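You operate a simulated robot arm through the tools that you are given. There is no shell and no other tool.

The job below is to be done with a simulated robot arm. You get a single attempt, and the scene is never put back.

## Task
Brush the fibre dust off the slide way with the small brown brush.
Fine: the dust lies under the slide; slide out again after; the brush goes into the old bench drawer, drawer shut. Set down upright: small brown brush. What is to be rubbed or washed off counts as gone when no trace of it is left.

The check looks at the end state, three seconds after you hand in, the way a careful person would. Anything else that was tipped, shoved, dropped, spilled or broken makes it a failure.

## Robot
A 7-joint arm with a four-finger gripper, fixed in place. Base frame: the origin is on the floor under the middle of its stand, x ahead of it, y to its left, z up. Lengths are in m, angles in rad, forces in N, time in s.
It reaches about 1.223 m from its shoulder. Its first joint turns from -1.204 to 3.002 rad. Payload 3.67 kg.
Tool frame: the origin (TCP) lies between the finger pads and is the grasp point; the fingertips stand 0.028 m ahead of it; z points along the fingers, y is the line along which they close. The gripper opens to 0.112 m; its body begins 0.073 m behind the TCP.
Orientation is that of the tool frame in the base frame, as a unit quaternion [x, y, z, w]. With the fingers straight down and closing along the base's y, the tool's x points along the base's -x, its y along +y and its z along -z.

## Interface
- The arm moves only by the tool jog_arm. Its argument "targets" is a list of rows, each a list of 6 numbers: the shift along the tool's x, y, z in m, then the turn, a rotation vector about the tool's x, y, z in rad. In form: [[tx, ty, tz, wx, wy, wz], ...]. A call has 1 to 20 rows; each row shifts and turns the commanded pose from where the row before left it, along the tool's axes as they then stand. "hand" is the closure in counts, from 0 (fully open) to 255 (shut), set as the call begins (left out, the last holds). A row lasts 0.2 s, in which the tool goes at most 0.05 m and 0.15 rad; a call with a longer step from one row to the next is refused whole, and so is a gripper value outside its range. Where a pose cannot be reached the arm comes as near as it can. A force on the tool above 50 N (or 10 N above the force at the start of the call, whichever is more), or a blocked arm, ends the call early, and 0.2 s more pass. Each finger travels about 0.1025 m/s and halts on what it meets, pressing with about 34 N; the grip force reading is that of the motor and also rises with nothing between the fingers. The clock runs only during rows and for 0.2 s after the last one: add rows that do not move to give the fingers time. It gives the time, the measured TCP pose, the force on the tool (base axes), the opening and the grip force at its end, in the units of the frame above (readings bear some noise), with the torque about the TCP (base axes, N m) and any sound that the robot's microphone picked up, and new pictures: "show" is both (left out), scene, wrist or none.
- Cameras (640 x 400 px; columns grow to the right, rows downward): "scene" is fixed at [0.2188, -0.6504, 1.346]; the picture's right is [0.66, -0.75, 0.00], its down [-0.36, -0.31, -0.88] and it looks along [0.66, 0.58, -0.47] (base axes); focal length 302 px, centre (320, 200). "wrist" rides on the gripper at [0.06, -0.018, -0.104] in the tool frame; the picture's right is [0.29, 0.96, 0.00], its down [-0.80, 0.24, -0.55] and it looks along [-0.53, 0.16, 0.83] (tool axes); focal length 234 px, centre (320, 200). There is no depth. A picture from a camera that has moved, and an enlarged one, comes with that camera's place and axes in the base frame and with its lens.
- slide_trunk(by): slides the trunk up (or, below 0, down) by that many m; the arm rides with it, the base frame stays. It gives what a move gives, with no picture.
- close_up(camera, box): a new picture of the part [left, top, right, bottom] of that camera's present view, enlarged. It takes no simulated time.
- finish_job(): hands the job in; it is judged then, once.

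Nothing tells you positions but the pictures and the camera data. Unless the task says otherwise, let go and move clear before handing in.

The tools are called as name(argument=value, ...) on one line, values as JSON. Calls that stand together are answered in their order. jog_arm: Moves the arm, as the interface text tells. Its arguments: {"type":"object","properties":{"targets":{"type":"array"},"hand":{"type":"number"},"show":{"type":"string","enum":["both","scene","wrist","none"]}},"required":["targets"]} The other tools are called the same way: slide_trunk (by) moves the trunk up or down; close_up (camera, box) takes an enlarged picture of a part of a camera's view; finish_job () hands the job in.

At the start:

```text
time_s: 0.0
tcp_pos: [0.7327, 0.0509, 1.1268]
tcp_rot: [0.0, 1.0, 0.0, 0.0]
force: [0.8, -0.2, -1.0]
wrist_torque: [0.01, -0.03, 0.0]
opening: 0.112
finger_force: 0.0
trunk travel left (down, up): [-0.6, 0.24]
```

scene: 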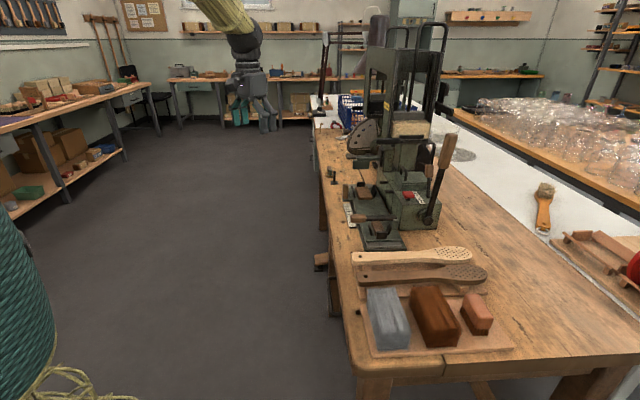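
wrist: 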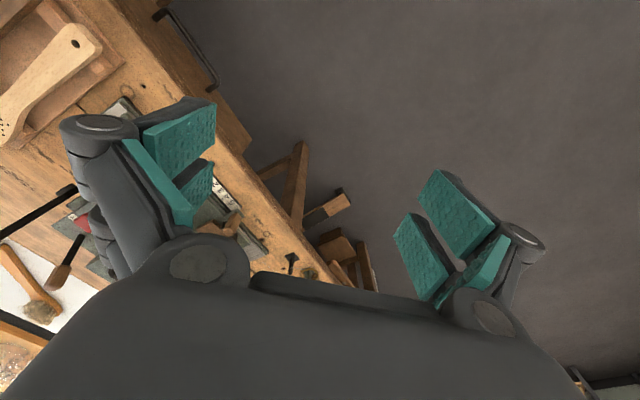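

I see a workbench with a press-like machine with a slide, brushes, and blocks. I'll take enlarged views before I move anything.

close_up(camera="scene", box=[320, 130, 480, 260])

close_up(camera="scene", box=[300, 230, 540, 400])

close_up(camera="scene", box=[480, 150, 640, 300])

close_up(camera="wrist", box=[0, 0, 400, 320])

```text
3.08 times, centred on (400, 195) of scene
camera zoom: at [0.2188, -0.6504, 1.346], right [0.66, -0.75, 0.0], down [-0.36, -0.31, -0.88], along [0.66, 0.58, -0.47], focal length 931 px, centre (74, 215)
```

zoom: 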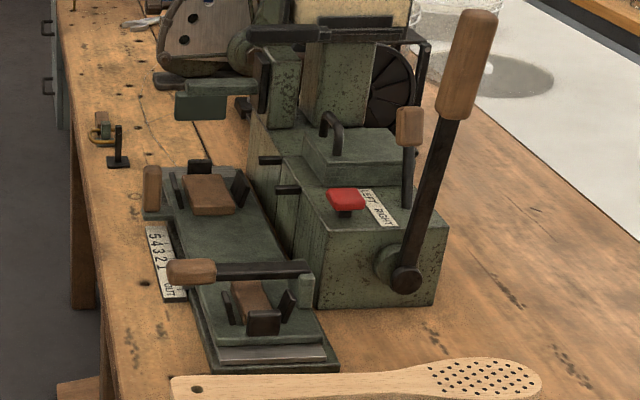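

```text
2.35 times, centred on (420, 315) of scene
camera zoom: at [0.2188, -0.6504, 1.346], right [0.66, -0.75, 0.0], down [-0.36, -0.31, -0.88], along [0.66, 0.58, -0.47], focal length 712 px, centre (85, -71)
```

zoom: 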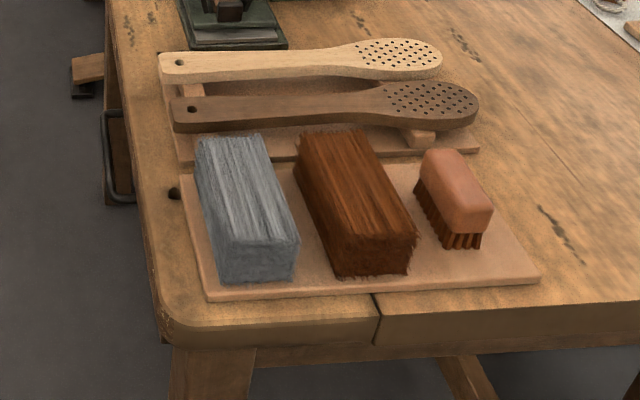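

```text
2.67 times, centred on (560, 225) of scene
camera zoom: at [0.2188, -0.6504, 1.346], right [0.66, -0.75, 0.0], down [-0.36, -0.31, -0.88], along [0.66, 0.58, -0.47], focal length 807 px, centre (-320, 133)
```

zoom: 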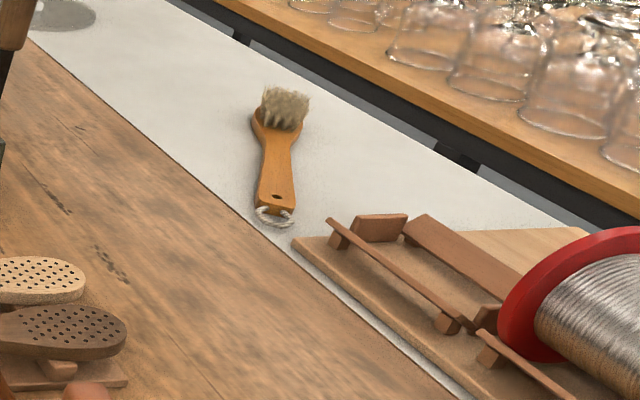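

```text
1.25 times, centred on (200, 160) of wrist
camera zoom: at [0.6729, 0.0322, 1.2305], right [-0.29, 0.96, 0.0], down [0.8, 0.24, 0.55], along [0.53, 0.16, -0.83], focal length 293 px, centre (470, 250)
```

zoom: 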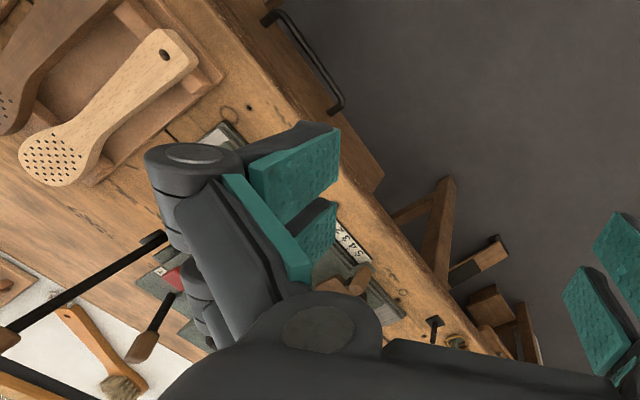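

The bench runs diagonally at about 45° in the base frame, with its top near z≈0.8. The slide unit, the tray with the small brown brush, and a drawer handle all sit along its near side. I'll turn the wrist in place first to look from another angle.

jog_arm(targets=[[0, 0, 0, 0, 0, 0.131], [0, 0, 0, 0, 0, 0.131], [0, 0, 0, 0, 0, 0.131], [0, 0, 0, 0, 0, 0.131], [0, 0, 0, 0, 0, 0.131], [0, 0, 0, 0, 0, 0.13], [0, 0, 0, 0, 0, 0]], hand=0)

```text
time_s: 1.8
tcp_pos: [0.7399, 0.0308, 1.1489]
tcp_rot: [0.396, 0.918, 0.032, -0.008]
force: [-0.3, -0.2, 0.8]
wrist_torque: [0.0, -0.02, -0.01]
opening: 0.1124
finger_force: 0.0
trunk travel left (down, up): [-0.6, 0.24]
stopped in row 7: the arm was blocked; the commanded pose is now the measured one
camera wrist: at [0.6857, 0.0546, 1.2546], right [0.5, 0.86, 0.06], down [0.72, -0.45, 0.53], along [0.49, -0.22, -0.84], focal length 234 px, centre (320, 200)
```

scene: 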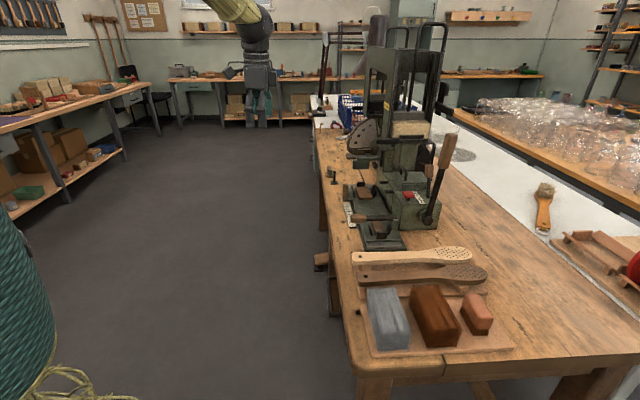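
wrist: 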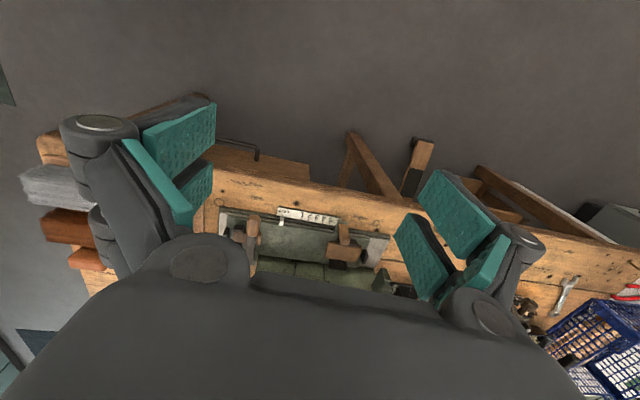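

The wrist turned, but the arm stopped at a limit. The slide unit is visible between the fingers, so I'll enlarge that view.

close_up(camera="wrist", box=[190, 130, 430, 280])

close_up(camera="scene", box=[336, 170, 416, 255])

close_up(camera="scene", box=[300, 90, 380, 250])

```text
2.67 times, centred on (310, 205) of wrist
camera zoom: at [0.6857, 0.0546, 1.2546], right [0.5, 0.86, 0.06], down [0.72, -0.45, 0.53], along [0.49, -0.22, -0.84], focal length 624 px, centre (347, 187)
```

zoom: 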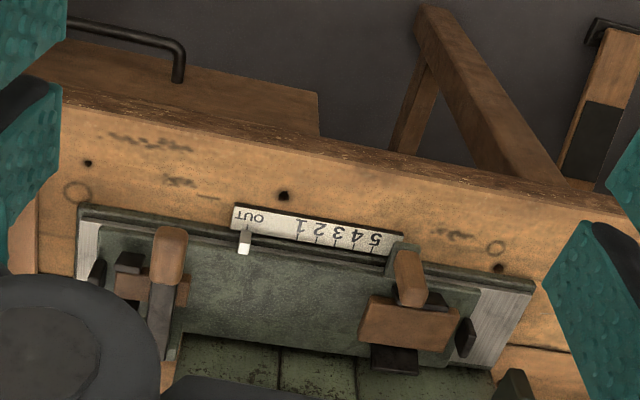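

```text
4.71 times, centred on (376, 212) of scene
camera zoom: at [0.2188, -0.6504, 1.346], right [0.66, -0.75, 0.0], down [-0.36, -0.31, -0.88], along [0.66, 0.58, -0.47], focal length 1424 px, centre (56, 141)
```

zoom: 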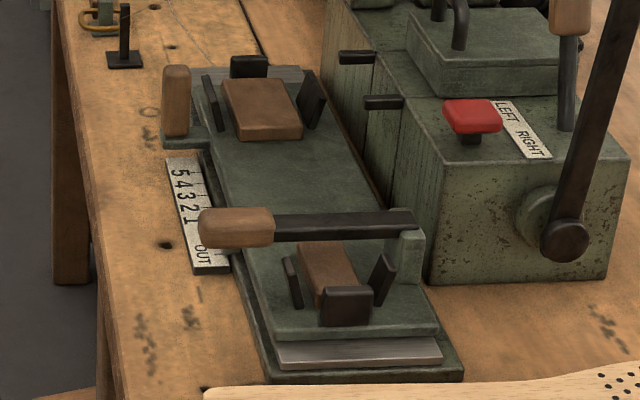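

```text
2.50 times, centred on (340, 170) of scene
camera zoom: at [0.2188, -0.6504, 1.346], right [0.66, -0.75, 0.0], down [-0.36, -0.31, -0.88], along [0.66, 0.58, -0.47], focal length 756 px, centre (270, 275)
```

zoom: 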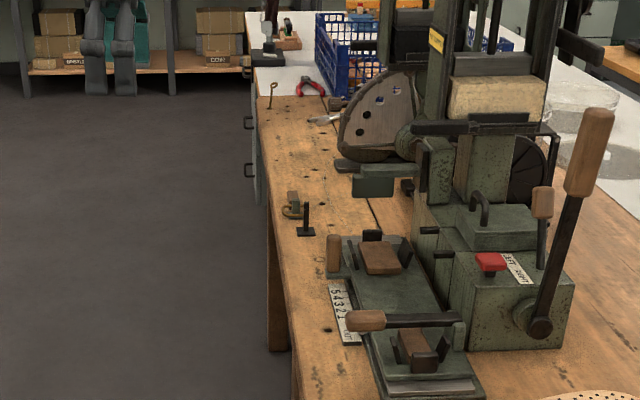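

The slide's pointer is at OUT, and its scale runs along the bench direction. I'll move over the tray with level fingers to see the brushes and the drawer better.

jog_arm(targets=[[-0.01, -0.02, 0, 0.026, -0.02, 0], [-0.02, -0.04, 0, 0.026, -0.02, 0], [-0.02, -0.04, 0, 0, 0, 0], [-0.02, -0.04, 0, 0, 0, 0], [-0.02, -0.04, 0, 0, 0, 0], [-0.02, -0.04, 0, 0, 0, 0], [-0.02, -0.04, 0, 0, 0, 0], [-0.02, -0.03, 0, 0, 0, 0], [0, 0, 0, 0, 0, 0]])

```text
time_s: 3.8
tcp_pos: [0.6324, -0.2724, 1.1445]
tcp_rot: [0.397, 0.918, -0.002, 0.0]
force: [0.0, -0.9, 0.6]
wrist_torque: [-0.04, 0.0, -0.02]
opening: 0.1123
finger_force: 0.1
trunk travel left (down, up): [-0.6, 0.24]
camera wrist: at [0.5781, -0.241, 1.248], right [0.5, 0.87, -0.01], down [0.72, -0.41, 0.55], along [0.48, -0.28, -0.83], focal length 234 px, centre (320, 200)
```

scene: 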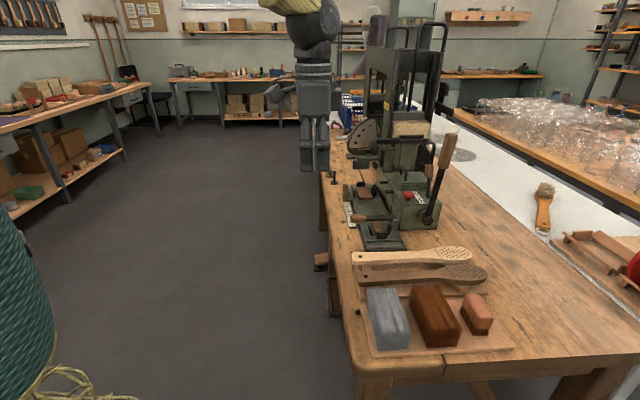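
wrist: 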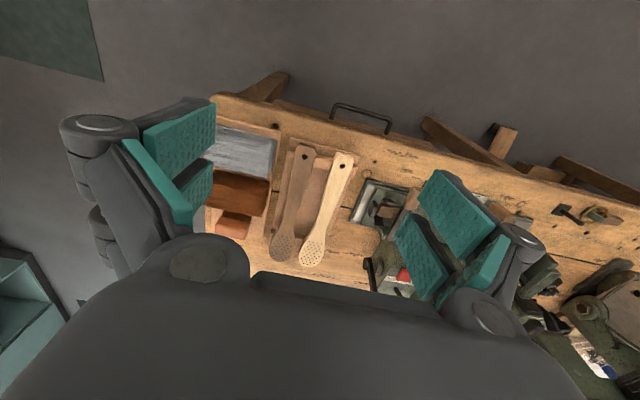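

The pose is good now. I'll enlarge the tray, drawer and slide regions.

close_up(camera="wrist", box=[200, 90, 400, 215])

close_up(camera="wrist", box=[195, 160, 345, 280])

close_up(camera="wrist", box=[340, 90, 560, 300])

```text
3.20 times, centred on (300, 152) of wrist
camera zoom: at [0.5781, -0.241, 1.248], right [0.5, 0.87, -0.01], down [0.72, -0.41, 0.55], along [0.48, -0.28, -0.83], focal length 749 px, centre (384, 352)
```

zoom: 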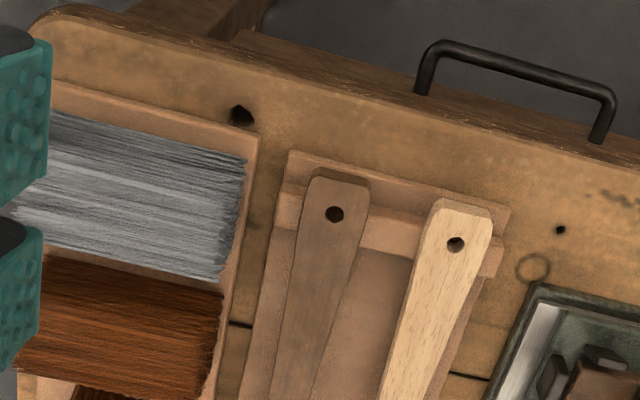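

```text
3.33 times, centred on (270, 220) of wrist
camera zoom: at [0.5781, -0.241, 1.248], right [0.5, 0.87, -0.01], down [0.72, -0.41, 0.55], along [0.48, -0.28, -0.83], focal length 781 px, centre (487, 133)
```

zoom: 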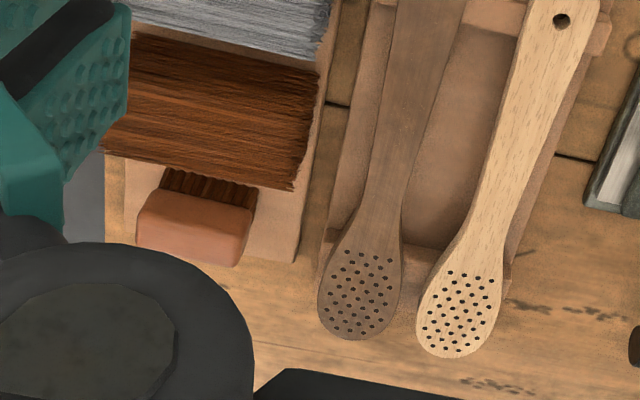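

```text
1.90 times, centred on (450, 195) of wrist
camera zoom: at [0.5781, -0.241, 1.248], right [0.5, 0.87, -0.01], down [0.72, -0.41, 0.55], along [0.48, -0.28, -0.83], focal length 446 px, centre (72, 210)
```

zoom: 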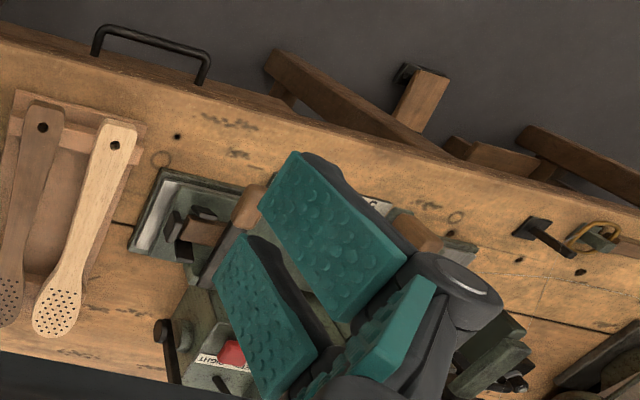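

The small brown brush is the reddish block with brown bristles at the far side of the tray, around (0.786, -0.60), with its top near z 0.83. Next I'll look at the slide mechanism from above.

jog_arm(targets=[[-0.01, 0.04, 0, 0, 0, 0], [-0.01, 0.04, 0, 0, 0, 0], [-0.01, 0.04, 0, 0, 0, 0], [-0.01, 0.04, 0, 0, 0, 0], [-0.01, 0.04, 0.02, 0, 0, 0], [-0.01, 0.02, 0.03, 0, 0, 0], [0, 0, 0, 0, 0, 0]])

```text
time_s: 5.4
tcp_pos: [0.8327, -0.167, 1.0967]
tcp_rot: [0.396, 0.918, -0.003, 0.0]
force: [-0.1, -0.5, -0.2]
wrist_torque: [-0.02, -0.03, 0.0]
opening: 0.1122
finger_force: 0.0
trunk travel left (down, up): [-0.6, 0.24]
camera wrist: at [0.7799, -0.136, 1.2001], right [0.5, 0.87, 0.0], down [0.72, -0.41, 0.55], along [0.48, -0.28, -0.83], focal length 234 px, centre (320, 200)
```

scene: 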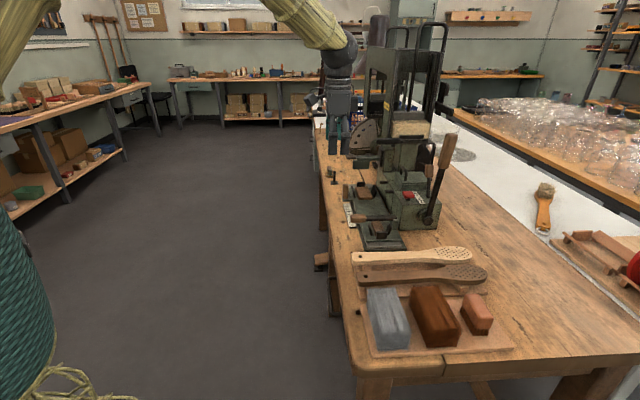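
wrist: 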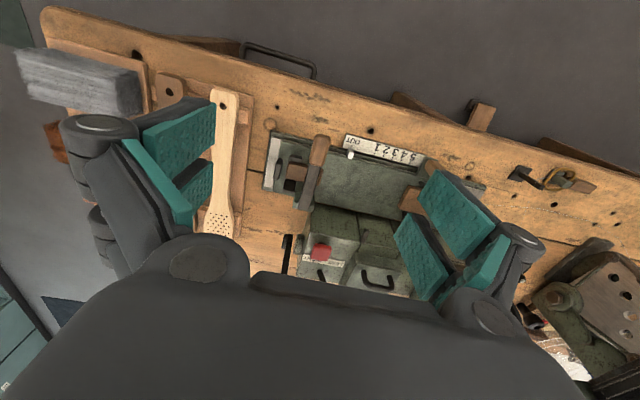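

close_up(camera="wrist", box=[250, 115, 450, 240])

close_up(camera="wrist", box=[265, 120, 345, 220])

close_up(camera="wrist", box=[255, 185, 455, 310])

```text
3.20 times, centred on (350, 178) of wrist
camera zoom: at [0.7799, -0.136, 1.2001], right [0.5, 0.87, 0.0], down [0.72, -0.41, 0.55], along [0.48, -0.28, -0.83], focal length 749 px, centre (224, 272)
```

zoom: 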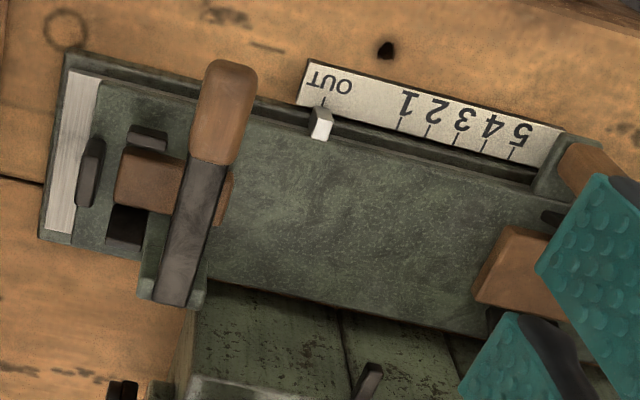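

```text
4.00 times, centred on (305, 170) of wrist
camera zoom: at [0.7799, -0.136, 1.2001], right [0.5, 0.87, 0.0], down [0.72, -0.41, 0.55], along [0.48, -0.28, -0.83], focal length 937 px, centre (380, 320)
```

zoom: 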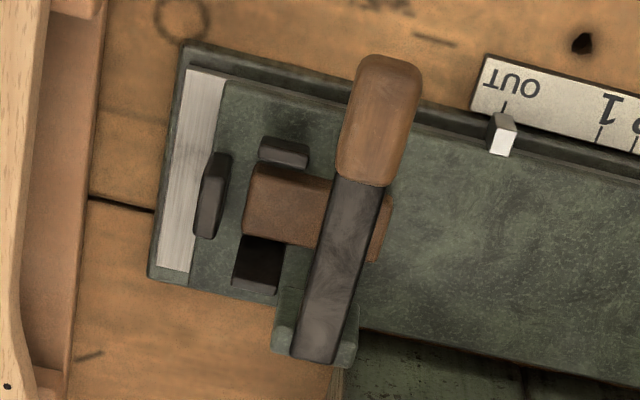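

```text
3.20 times, centred on (355, 248) of wrist
camera zoom: at [0.7799, -0.136, 1.2001], right [0.5, 0.87, 0.0], down [0.72, -0.41, 0.55], along [0.48, -0.28, -0.83], focal length 749 px, centre (208, 48)
```

zoom: 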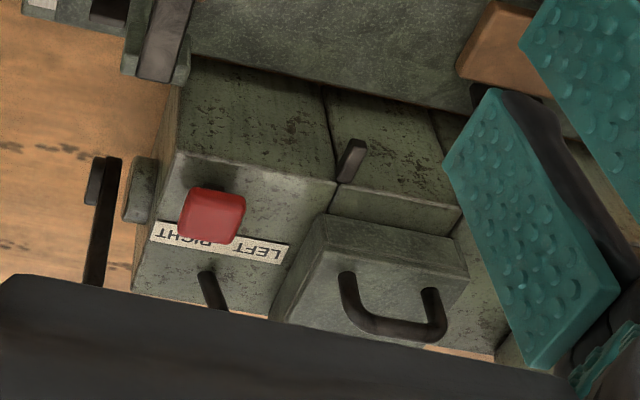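

The slide's pointer is at OUT. A vertical wooden knob stands on a bracket at its far aisle-side corner, and a lever lies across the near clamp. I'll shift further along to see the far knob and its surroundings.

jog_arm(targets=[[0, 0.04, 0, 0, 0, 0], [0, 0.04, 0, 0, 0, 0], [0, 0.04, 0, 0, 0, 0], [0, 0.04, 0, 0, 0, 0], [0, 0, 0, 0, 0, 0]])

```text
time_s: 6.6
tcp_pos: [0.9495, -0.0584, 1.0957]
tcp_rot: [0.396, 0.918, -0.002, 0.001]
force: [0.8, 0.2, 0.0]
wrist_torque: [0.03, -0.02, 0.0]
opening: 0.112
finger_force: 0.1
trunk travel left (down, up): [-0.6, 0.24]
camera wrist: at [0.8972, -0.0283, 1.1996], right [0.5, 0.87, 0.0], down [0.72, -0.41, 0.56], along [0.48, -0.28, -0.83], focal length 234 px, centre (320, 200)
```

scene: 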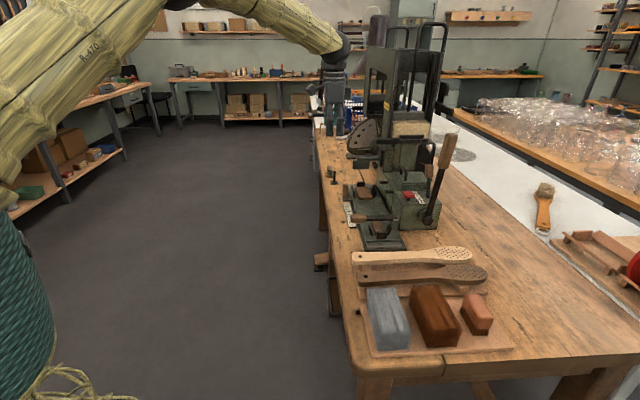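
wrist: 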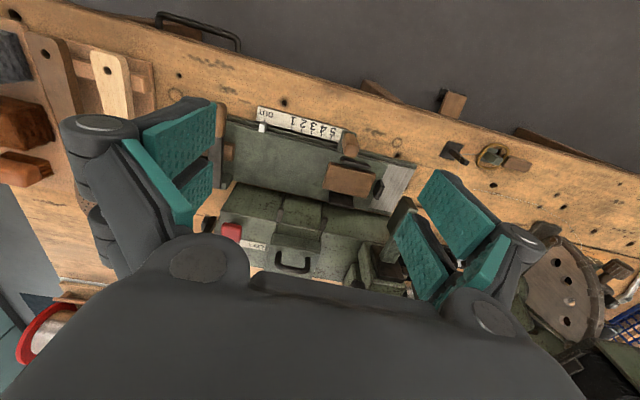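

close_up(camera="wrist", box=[300, 110, 430, 220])

close_up(camera="wrist", box=[200, 90, 440, 300])

close_up(camera="scene", box=[320, 90, 420, 220])

```text
3.64 times, centred on (365, 165) of wrist
camera zoom: at [0.8972, -0.0283, 1.1996], right [0.5, 0.87, 0.0], down [0.72, -0.41, 0.56], along [0.48, -0.28, -0.83], focal length 852 px, centre (156, 327)
```

zoom: 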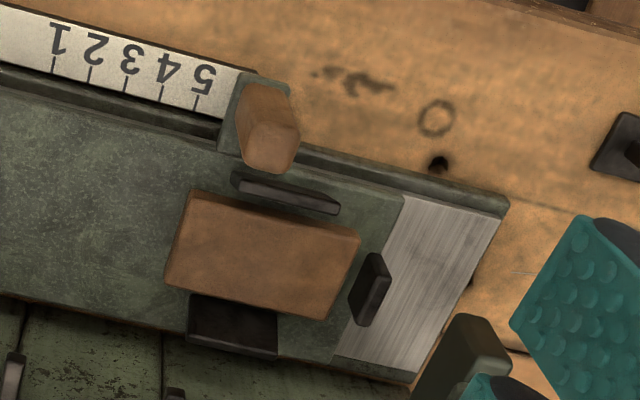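

```text
1.90 times, centred on (320, 195) of wrist
camera zoom: at [0.8972, -0.0283, 1.1996], right [0.5, 0.87, 0.0], down [0.72, -0.41, 0.56], along [0.48, -0.28, -0.83], focal length 446 px, centre (320, 210)
```

zoom: 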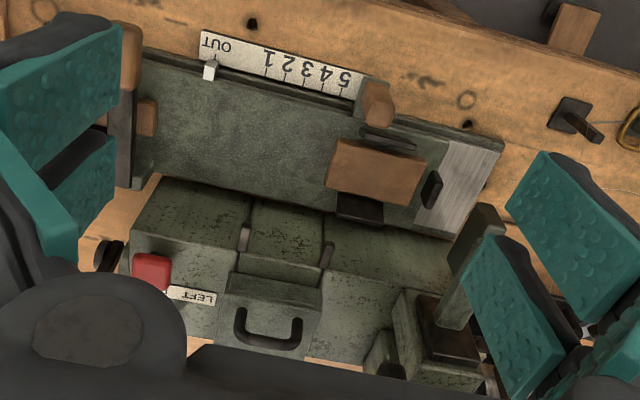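

```text
3.08 times, centred on (370, 155) of scene
camera zoom: at [0.2188, -0.6504, 1.346], right [0.66, -0.75, 0.0], down [-0.36, -0.31, -0.88], along [0.66, 0.58, -0.47], focal length 931 px, centre (166, 338)
```

zoom: 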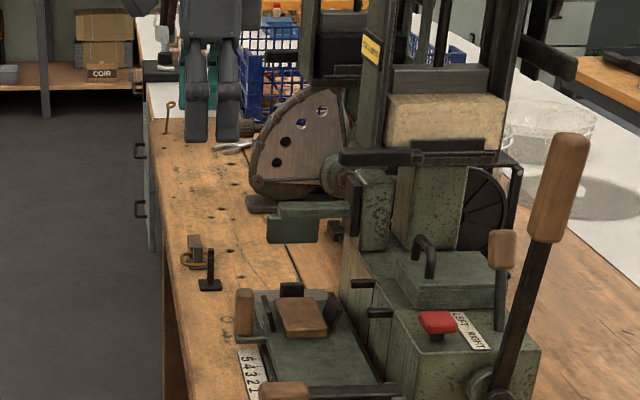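

The knob stands at about n=0.773, u=0.694 in bench coordinates, rising to z≈0.87. I'll align the tool exactly to the bench and hover above the knob.

jog_arm(targets=[[0, 0, 0, 0, 0, -0.029], [-0.0225, 0.0317, 0.02, 0, 0, 0], [-0.0225, 0.0317, 0.02, 0, 0, 0], [0, 0, 0.035, 0, 0, 0], [0, 0, 0.035, 0, 0, 0], [0, 0, 0.03, 0, 0, 0], [0, 0, 0, 0, 0, 0]])

```text
time_s: 8.2
tcp_pos: [1.0277, -0.0482, 0.9535]
tcp_rot: [0.383, 0.924, -0.001, 0.0]
force: [-0.8, 0.1, 0.1]
wrist_torque: [-0.01, -0.01, 0.0]
opening: 0.112
finger_force: 0.1
trunk travel left (down, up): [-0.6, 0.24]
camera wrist: at [0.974, -0.0189, 1.057], right [0.47, 0.88, 0.0], down [0.73, -0.39, 0.55], along [0.49, -0.27, -0.83], focal length 234 px, centre (320, 200)
```

scene: 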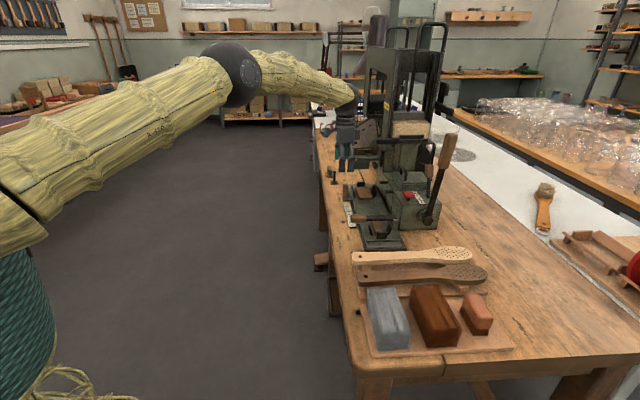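
wrist: 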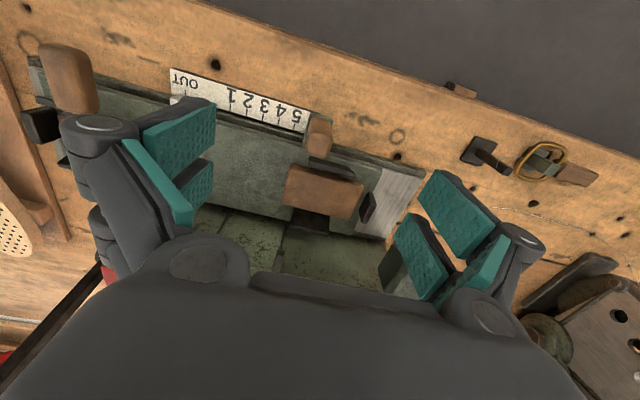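

close_up(camera="wrist", box=[280, 100, 440, 300])

close_up(camera="scene", box=[320, 100, 420, 220])

```text
2.00 times, centred on (360, 200) of wrist
camera zoom: at [0.974, -0.0189, 1.057], right [0.47, 0.88, 0.0], down [0.73, -0.39, 0.55], along [0.49, -0.27, -0.83], focal length 468 px, centre (240, 200)
```

zoom: 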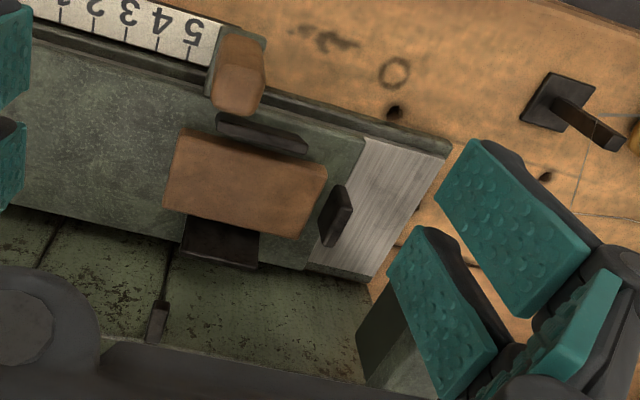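

```text
3.33 times, centred on (370, 160) of scene
camera zoom: at [0.2188, -0.6504, 1.346], right [0.66, -0.75, 0.0], down [-0.36, -0.31, -0.88], along [0.66, 0.58, -0.47], focal length 1008 px, centre (153, 333)
```

zoom: 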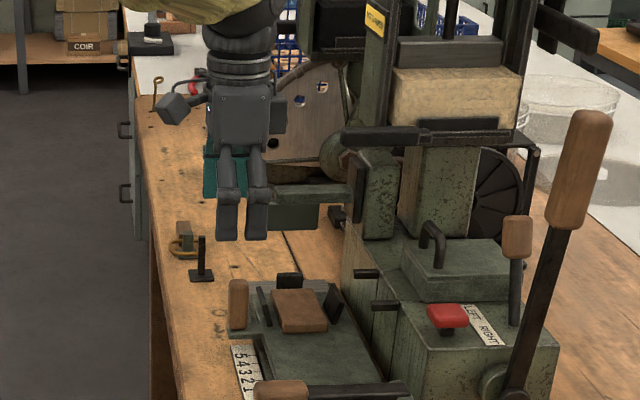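

The knob is centred under the gripper. I'll descend around it now.

jog_arm(targets=[[0, 0, 0.03, 0, 0, 0], [0, 0, 0.03, 0, 0, 0], [0, 0, 0.032, 0, 0, 0], [0, 0, 0, 0, 0, 0]])

```text
time_s: 9.2
tcp_pos: [1.0258, -0.0463, 0.8623]
tcp_rot: [0.383, 0.924, -0.002, 0.0]
force: [-0.2, 0.0, 0.2]
wrist_torque: [0.02, -0.01, 0.02]
opening: 0.1119
finger_force: 0.0
trunk travel left (down, up): [-0.6, 0.24]
camera wrist: at [0.9717, -0.0189, 0.9654], right [0.47, 0.88, 0.0], down [0.73, -0.39, 0.55], along [0.49, -0.27, -0.83], focal length 234 px, centre (320, 200)
```

scene: 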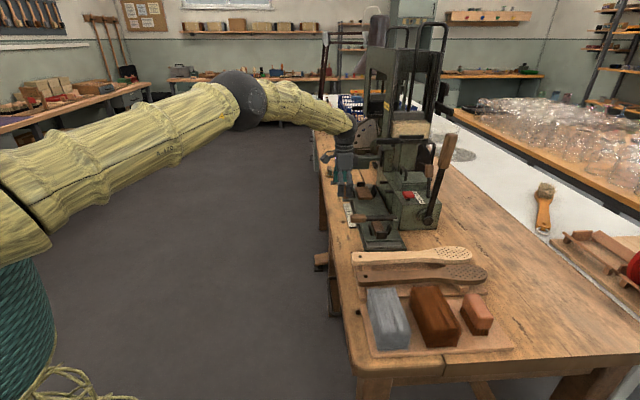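
wrist: 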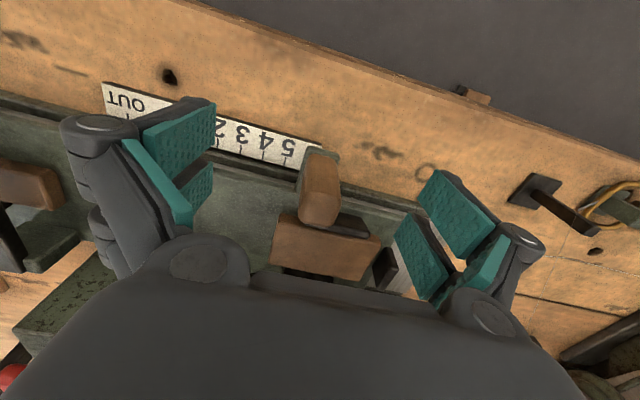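

jog_arm(targets=[[0, 0, 0, 0, 0, 0], [0, 0, 0, 0, 0, 0], [0, 0, 0, 0, 0, 0]], hand=255)

```text
time_s: 10.0
tcp_pos: [1.0278, -0.0457, 0.8606]
tcp_rot: [0.382, 0.924, -0.002, 0.001]
force: [17.6, 8.6, 0.4]
wrist_torque: [0.13, -0.81, 0.12]
opening: 0.0219
finger_force: 45.3
trunk travel left (down, up): [-0.6, 0.24]
camera wrist: at [0.9738, -0.0169, 0.9648], right [0.47, 0.88, 0.0], down [0.73, -0.39, 0.56], along [0.49, -0.26, -0.83], focal length 234 px, centre (320, 200)
```

scene: 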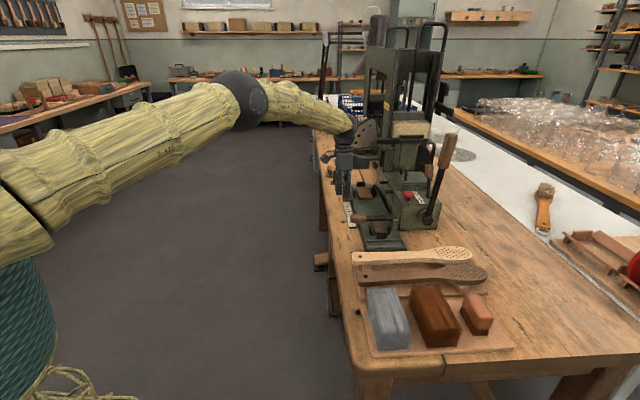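
wrist: 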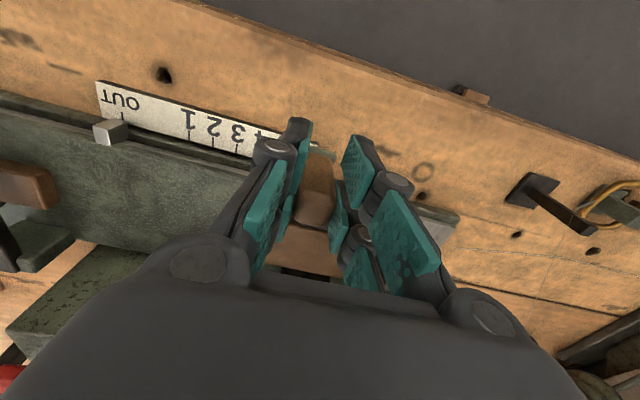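

The knob is gripped. I'll try a small push toward the "in" direction (+tool y).

jog_arm(targets=[[0, 0.005, 0, 0, 0, 0], [0, 0.005, 0, 0, 0, 0], [0, 0.005, 0, 0, 0, 0], [0, 0.005, 0, 0, 0, 0], [0, 0, 0, 0, 0, 0]])

```text
time_s: 11.2
tcp_pos: [1.04, -0.0329, 0.8616]
tcp_rot: [0.384, 0.923, -0.003, -0.001]
force: [6.5, -7.4, 1.9]
wrist_torque: [-0.28, -0.24, 0.04]
opening: 0.022
finger_force: 45.0
trunk travel left (down, up): [-0.6, 0.24]
camera wrist: at [0.986, -0.0048, 0.9649], right [0.47, 0.88, -0.01], down [0.73, -0.39, 0.55], along [0.49, -0.27, -0.83], focal length 234 px, centre (320, 200)
```

scene: 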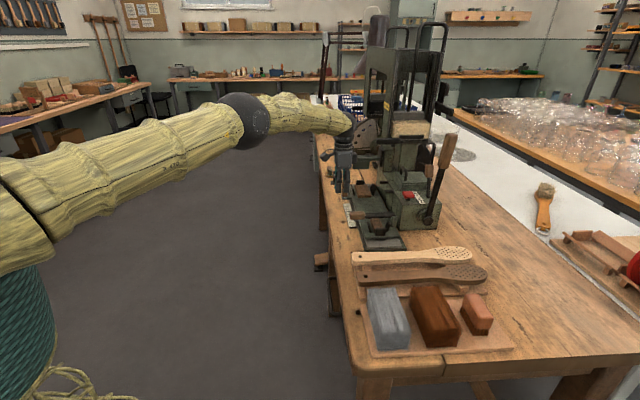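
wrist: 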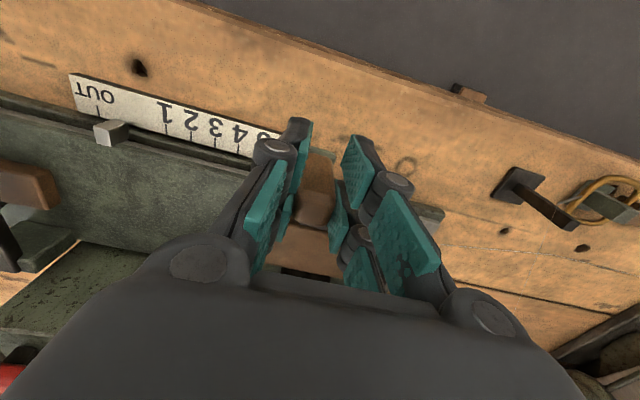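

The slide moves freely with the knob, and the pointer has left OUT. I'll keep sliding in steps.

jog_arm(targets=[[-0.002, 0.008, 0, 0, 0, 0], [-0.001, 0.01, 0, 0, 0, 0], [0, 0.01, 0, 0, 0, 0], [0, 0.01, 0, 0, 0, 0], [0, 0.007, 0, 0, 0, 0], [0, 0, 0, 0, 0, 0]])

```text
time_s: 12.6
tcp_pos: [1.0477, -0.0118, 0.8622]
tcp_rot: [0.382, 0.924, -0.002, 0.0]
force: [25.2, -23.1, -6.0]
wrist_torque: [-0.77, -0.98, 0.03]
opening: 0.0219
finger_force: 45.2
out of reach, approached as far as the arm can: row 2, 3, 4, 5
trunk travel left (down, up): [-0.6, 0.24]
camera wrist: at [0.9947, 0.0178, 0.9658], right [0.47, 0.88, 0.0], down [0.73, -0.39, 0.55], along [0.49, -0.26, -0.83], focal length 234 px, centre (320, 200)
```

scene: 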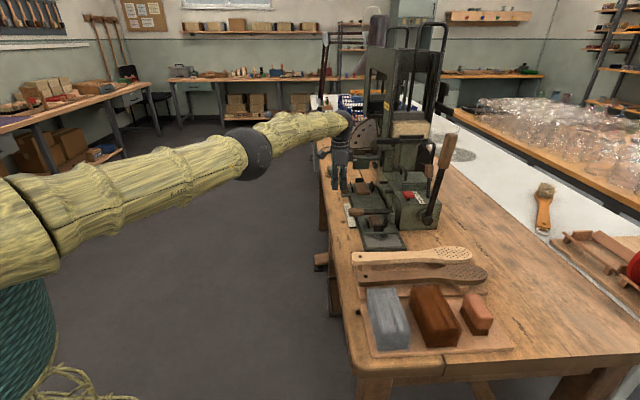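
wrist: 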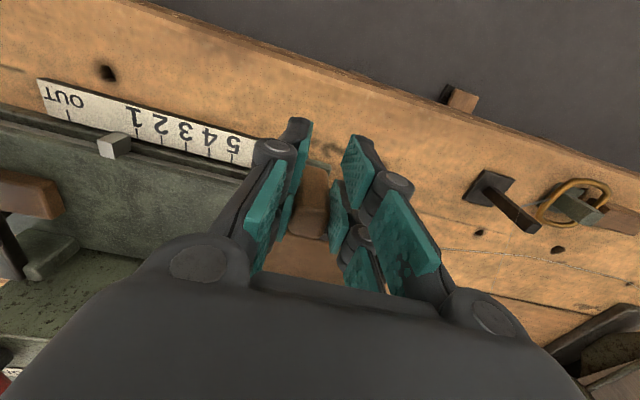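

The arm is at full stretch with the tool pointing straight down, and the slide has moved about 4 cm. I'll check what is exposed at the near end.

close_up(camera="scene", box=[340, 200, 420, 255])

close_up(camera="scene", box=[320, 130, 400, 220])

```text
7.27 times, centred on (380, 228) of scene
camera zoom: at [0.2188, -0.6504, 1.346], right [0.66, -0.75, 0.0], down [-0.36, -0.31, -0.88], along [0.66, 0.58, -0.47], focal length 2200 px, centre (-116, 0)
```

zoom: 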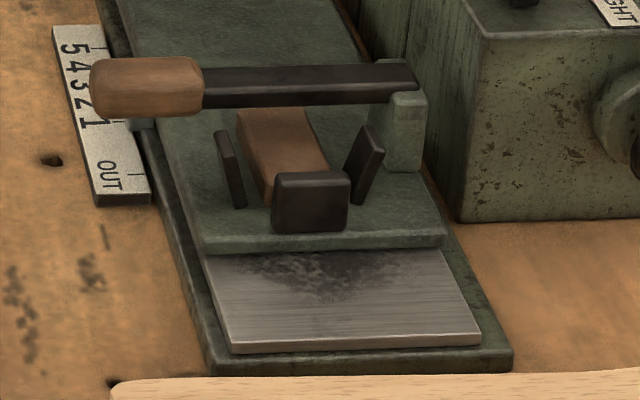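

```text
4.44 times, centred on (360, 175) of scene
camera zoom: at [0.2188, -0.6504, 1.346], right [0.66, -0.75, 0.0], down [-0.36, -0.31, -0.88], along [0.66, 0.58, -0.47], focal length 1344 px, centre (142, 311)
```

zoom: 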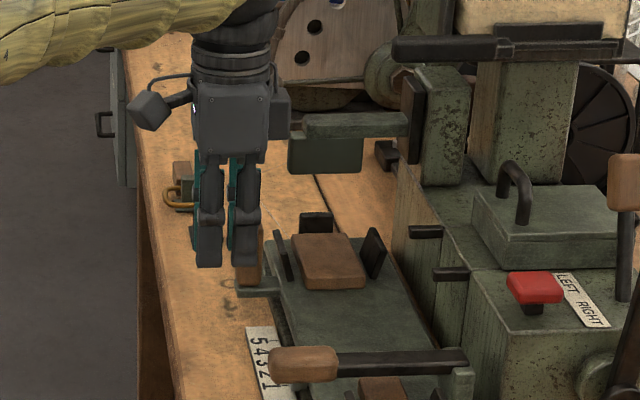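

Dark fibre dust shows at the slide's edge and continues under it, so the slide must go further in. I'll release the knob, tilt the hand back toward the aisle for more reach, and then grip again.

jog_arm(targets=[[0, -0.01, 0, 0, 0, 0], [0, -0.01, 0, 0, 0, 0], [0, 0, 0, 0, 0, 0], [0, 0, 0, 0, -0.08, 0], [0, 0, 0, 0, -0.08, 0], [0, 0, 0, 0, -0.08, 0], [0, 0, 0, 0, -0.08, 0], [0, 0, 0, 0, -0.08, 0], [0, 0, 0, 0, -0.08, 0], [0, 0, 0, 0, -0.08, 0], [0, 0, 0, 0, -0.08, 0], [0, 0, 0, 0, 0, 0]], hand=0)

```text
time_s: 15.2
tcp_pos: [1.0325, -0.0241, 0.8631]
tcp_rot: [0.363, 0.877, -0.123, 0.29]
force: [0.1, -1.0, -0.1]
wrist_torque: [0.02, -0.02, 0.04]
opening: 0.1117
finger_force: 0.1
trunk travel left (down, up): [-0.6, 0.24]
camera wrist: at [0.9432, 0.0404, 0.9103], right [0.51, 0.84, -0.18], down [0.39, -0.05, 0.92], along [0.76, -0.54, -0.35], focal length 234 px, centre (320, 200)
```

scene: 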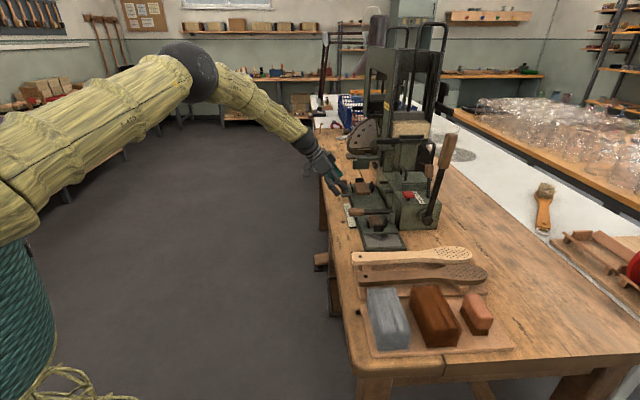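
wrist: 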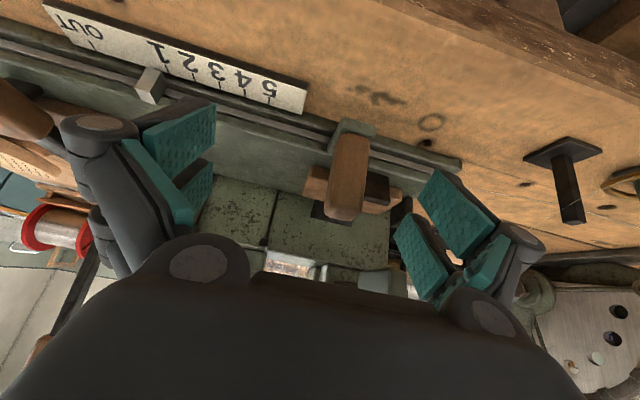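

The tilt worked. I'll nudge forward onto the knob, close, then push.

jog_arm(targets=[[-0.006, 0.008, 0.008, 0, 0, 0], [-0.007, 0.008, 0.008, 0, 0, 0], [0, 0, 0, 0, 0, 0]], hand=0)

jog_arm(targets=[[0, 0, 0, 0, 0, 0], [0, 0, 0, 0, 0, 0], [0, 0, 0, 0, 0, 0]], hand=255)

```text
time_s: 16.0
tcp_pos: [1.0572, -0.0267, 0.8569]
tcp_rot: [0.362, 0.877, -0.122, 0.29]
force: [-0.6, 0.5, -0.1]
wrist_torque: [0.02, 0.01, 0.04]
opening: 0.1123
finger_force: 0.1
trunk travel left (down, up): [-0.6, 0.24]
camera wrist: at [0.9683, 0.0374, 0.9052], right [0.51, 0.84, -0.18], down [0.39, -0.04, 0.92], along [0.76, -0.54, -0.35], focal length 234 px, centre (320, 200)
```

scene: 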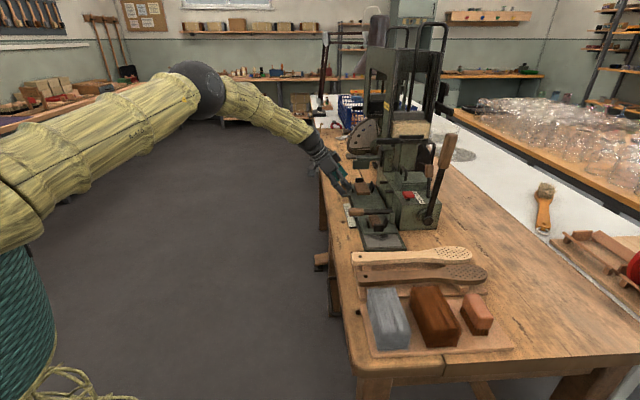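
wrist: 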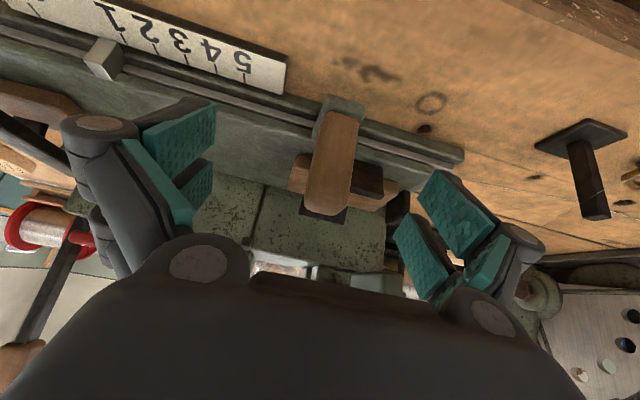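

```text
time_s: 16.8
tcp_pos: [1.0572, -0.0262, 0.8571]
tcp_rot: [0.362, 0.877, -0.121, 0.29]
force: [-0.5, 1.8, -0.1]
wrist_torque: [0.05, -0.11, -0.21]
opening: 0.0216
finger_force: 45.2
trunk travel left (down, up): [-0.6, 0.24]
camera wrist: at [0.9683, 0.0375, 0.9052], right [0.51, 0.84, -0.18], down [0.39, -0.05, 0.92], along [0.76, -0.54, -0.35], focal length 234 px, centre (320, 200)
```

scene: 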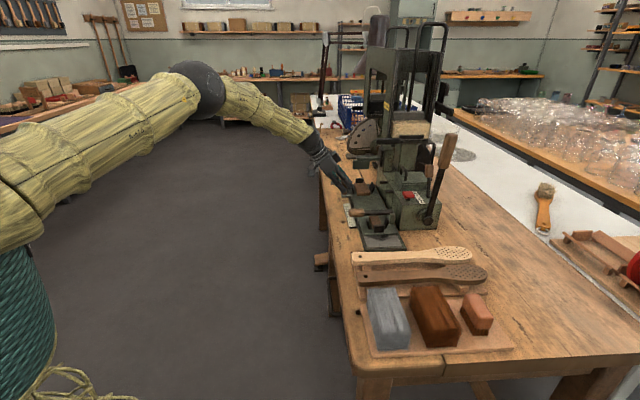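
wrist: 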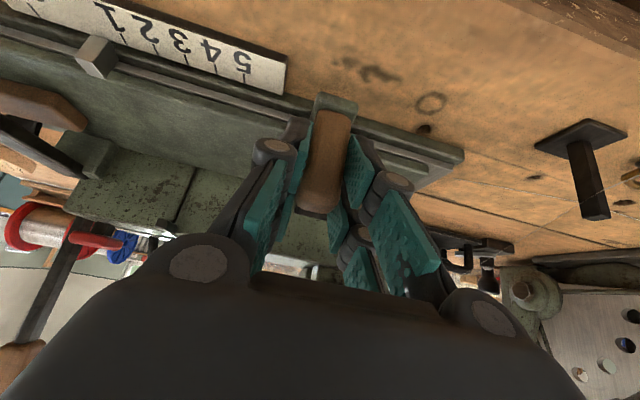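

The grip is firm and there's little side load. I'll push the slide further in.

jog_arm(targets=[[0, 0.008, 0, 0, 0, 0], [0, 0.01, 0, 0, 0, 0], [0, 0.01, 0, 0, 0, 0], [0, 0.01, 0, 0, 0, 0], [0, 0.007, 0, 0, 0, 0], [0, 0, 0, 0, 0, 0]])

```text
time_s: 18.2
tcp_pos: [1.0896, 0.0049, 0.8584]
tcp_rot: [0.363, 0.877, -0.123, 0.29]
force: [6.0, -3.0, -4.9]
wrist_torque: [-0.49, -1.04, -0.12]
opening: 0.0218
finger_force: 44.9
trunk travel left (down, up): [-0.6, 0.24]
camera wrist: at [1.0002, 0.0694, 0.9052], right [0.51, 0.84, -0.18], down [0.39, -0.04, 0.92], along [0.76, -0.54, -0.35], focal length 234 px, centre (320, 200)
```

scene: 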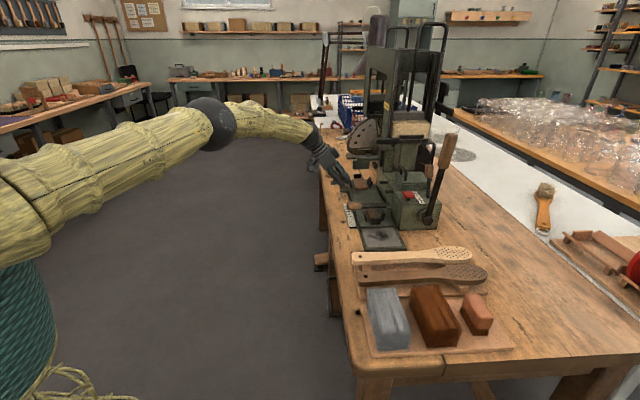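
wrist: 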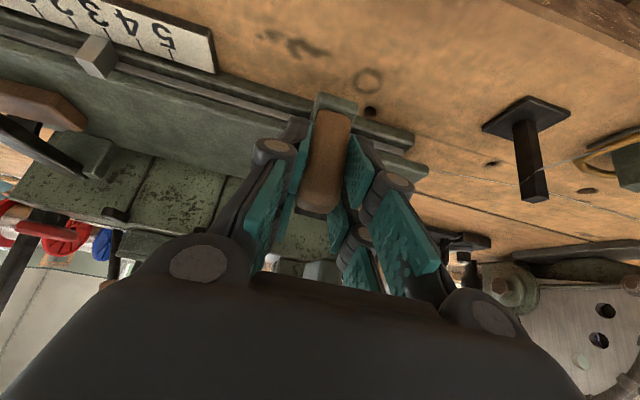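

jog_arm(targets=[[0, 0.008, 0, 0, 0, 0], [0, 0.01, 0, 0, 0, 0], [0, 0.01, 0, 0, 0, 0], [0, 0.007, 0, 0, 0, 0], [0, 0, 0, 0, 0, 0]])

close_up(camera="scene", box=[340, 190, 420, 260])

```text
time_s: 19.4
tcp_pos: [1.1018, 0.0163, 0.8586]
tcp_rot: [0.363, 0.877, -0.123, 0.29]
force: [3.0, -0.8, -8.6]
wrist_torque: [0.21, -0.13, -0.24]
opening: 0.0219
finger_force: 44.8
out of reach, approached as far as the arm can: row 3, 4
trunk travel left (down, up): [-0.6, 0.24]
camera wrist: at [1.0124, 0.0816, 0.9054], right [0.51, 0.84, -0.18], down [0.39, -0.05, 0.92], along [0.76, -0.54, -0.35], focal length 234 px, centre (320, 200)
```

scene: 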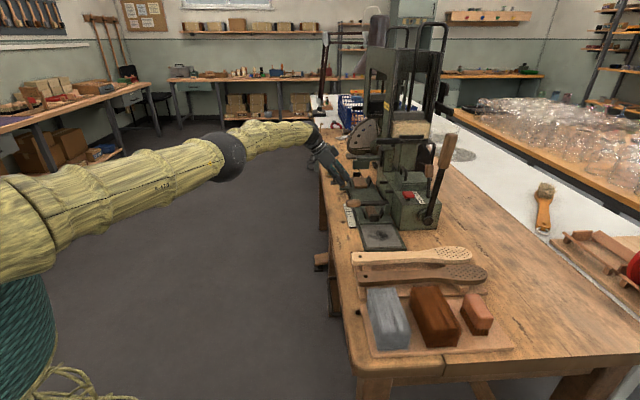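
wrist: 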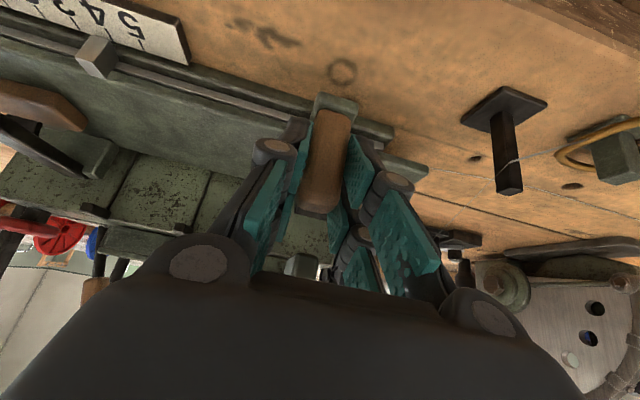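

```text
5.71 times, centred on (380, 225) of scene
camera zoom: at [0.2188, -0.6504, 1.346], right [0.66, -0.75, 0.0], down [-0.36, -0.31, -0.88], along [0.66, 0.58, -0.47], focal length 1728 px, centre (-23, 57)
```

zoom: 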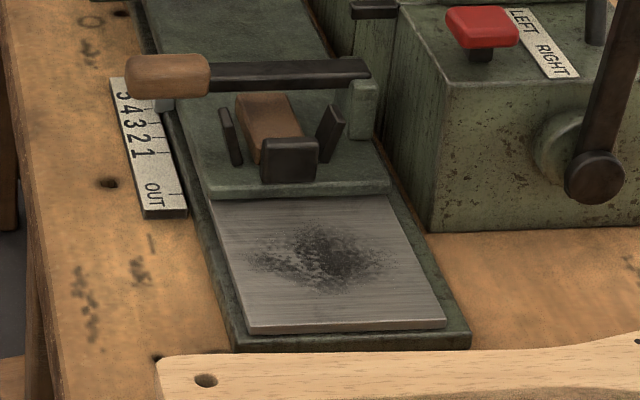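

The dust patch is fully exposed now, with a small margin from the slide edge. I'll tilt the hand a bit more around the knob to push the slide a little deeper, so the brush has more room.

jog_arm(targets=[[0, 0, 0, 0, -0.06, 0], [0, 0, 0, 0, -0.06, 0], [0, 0, 0, 0, -0.06, 0], [0, 0, 0, 0, -0.06, 0], [0, 0, 0, 0, 0, 0]])

```text
time_s: 20.6
tcp_pos: [1.0991, 0.0212, 0.858]
tcp_rot: [0.344, 0.837, -0.164, 0.393]
force: [-13.8, 17.5, -9.7]
wrist_torque: [1.24, 0.26, -0.13]
opening: 0.0219
finger_force: 45.2
trunk travel left (down, up): [-0.6, 0.24]
camera wrist: at [1.0042, 0.0906, 0.8777], right [0.55, 0.81, -0.23], down [0.23, 0.12, 0.97], along [0.81, -0.58, -0.12], focal length 234 px, centre (320, 200)
```

scene: 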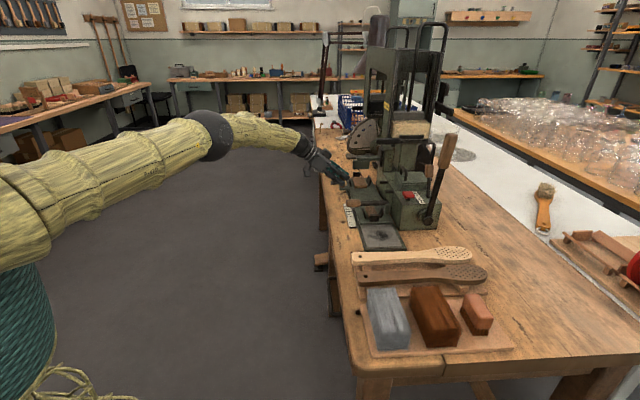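
wrist: 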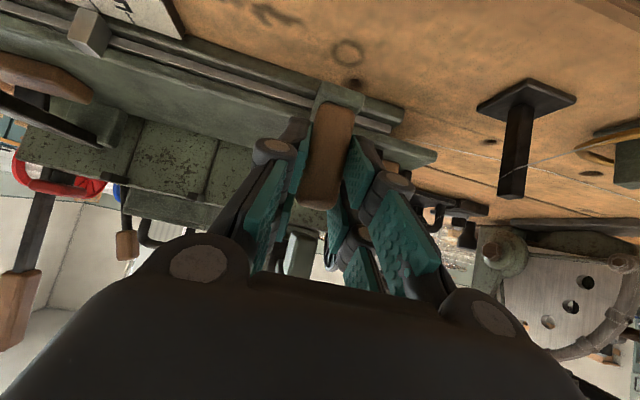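

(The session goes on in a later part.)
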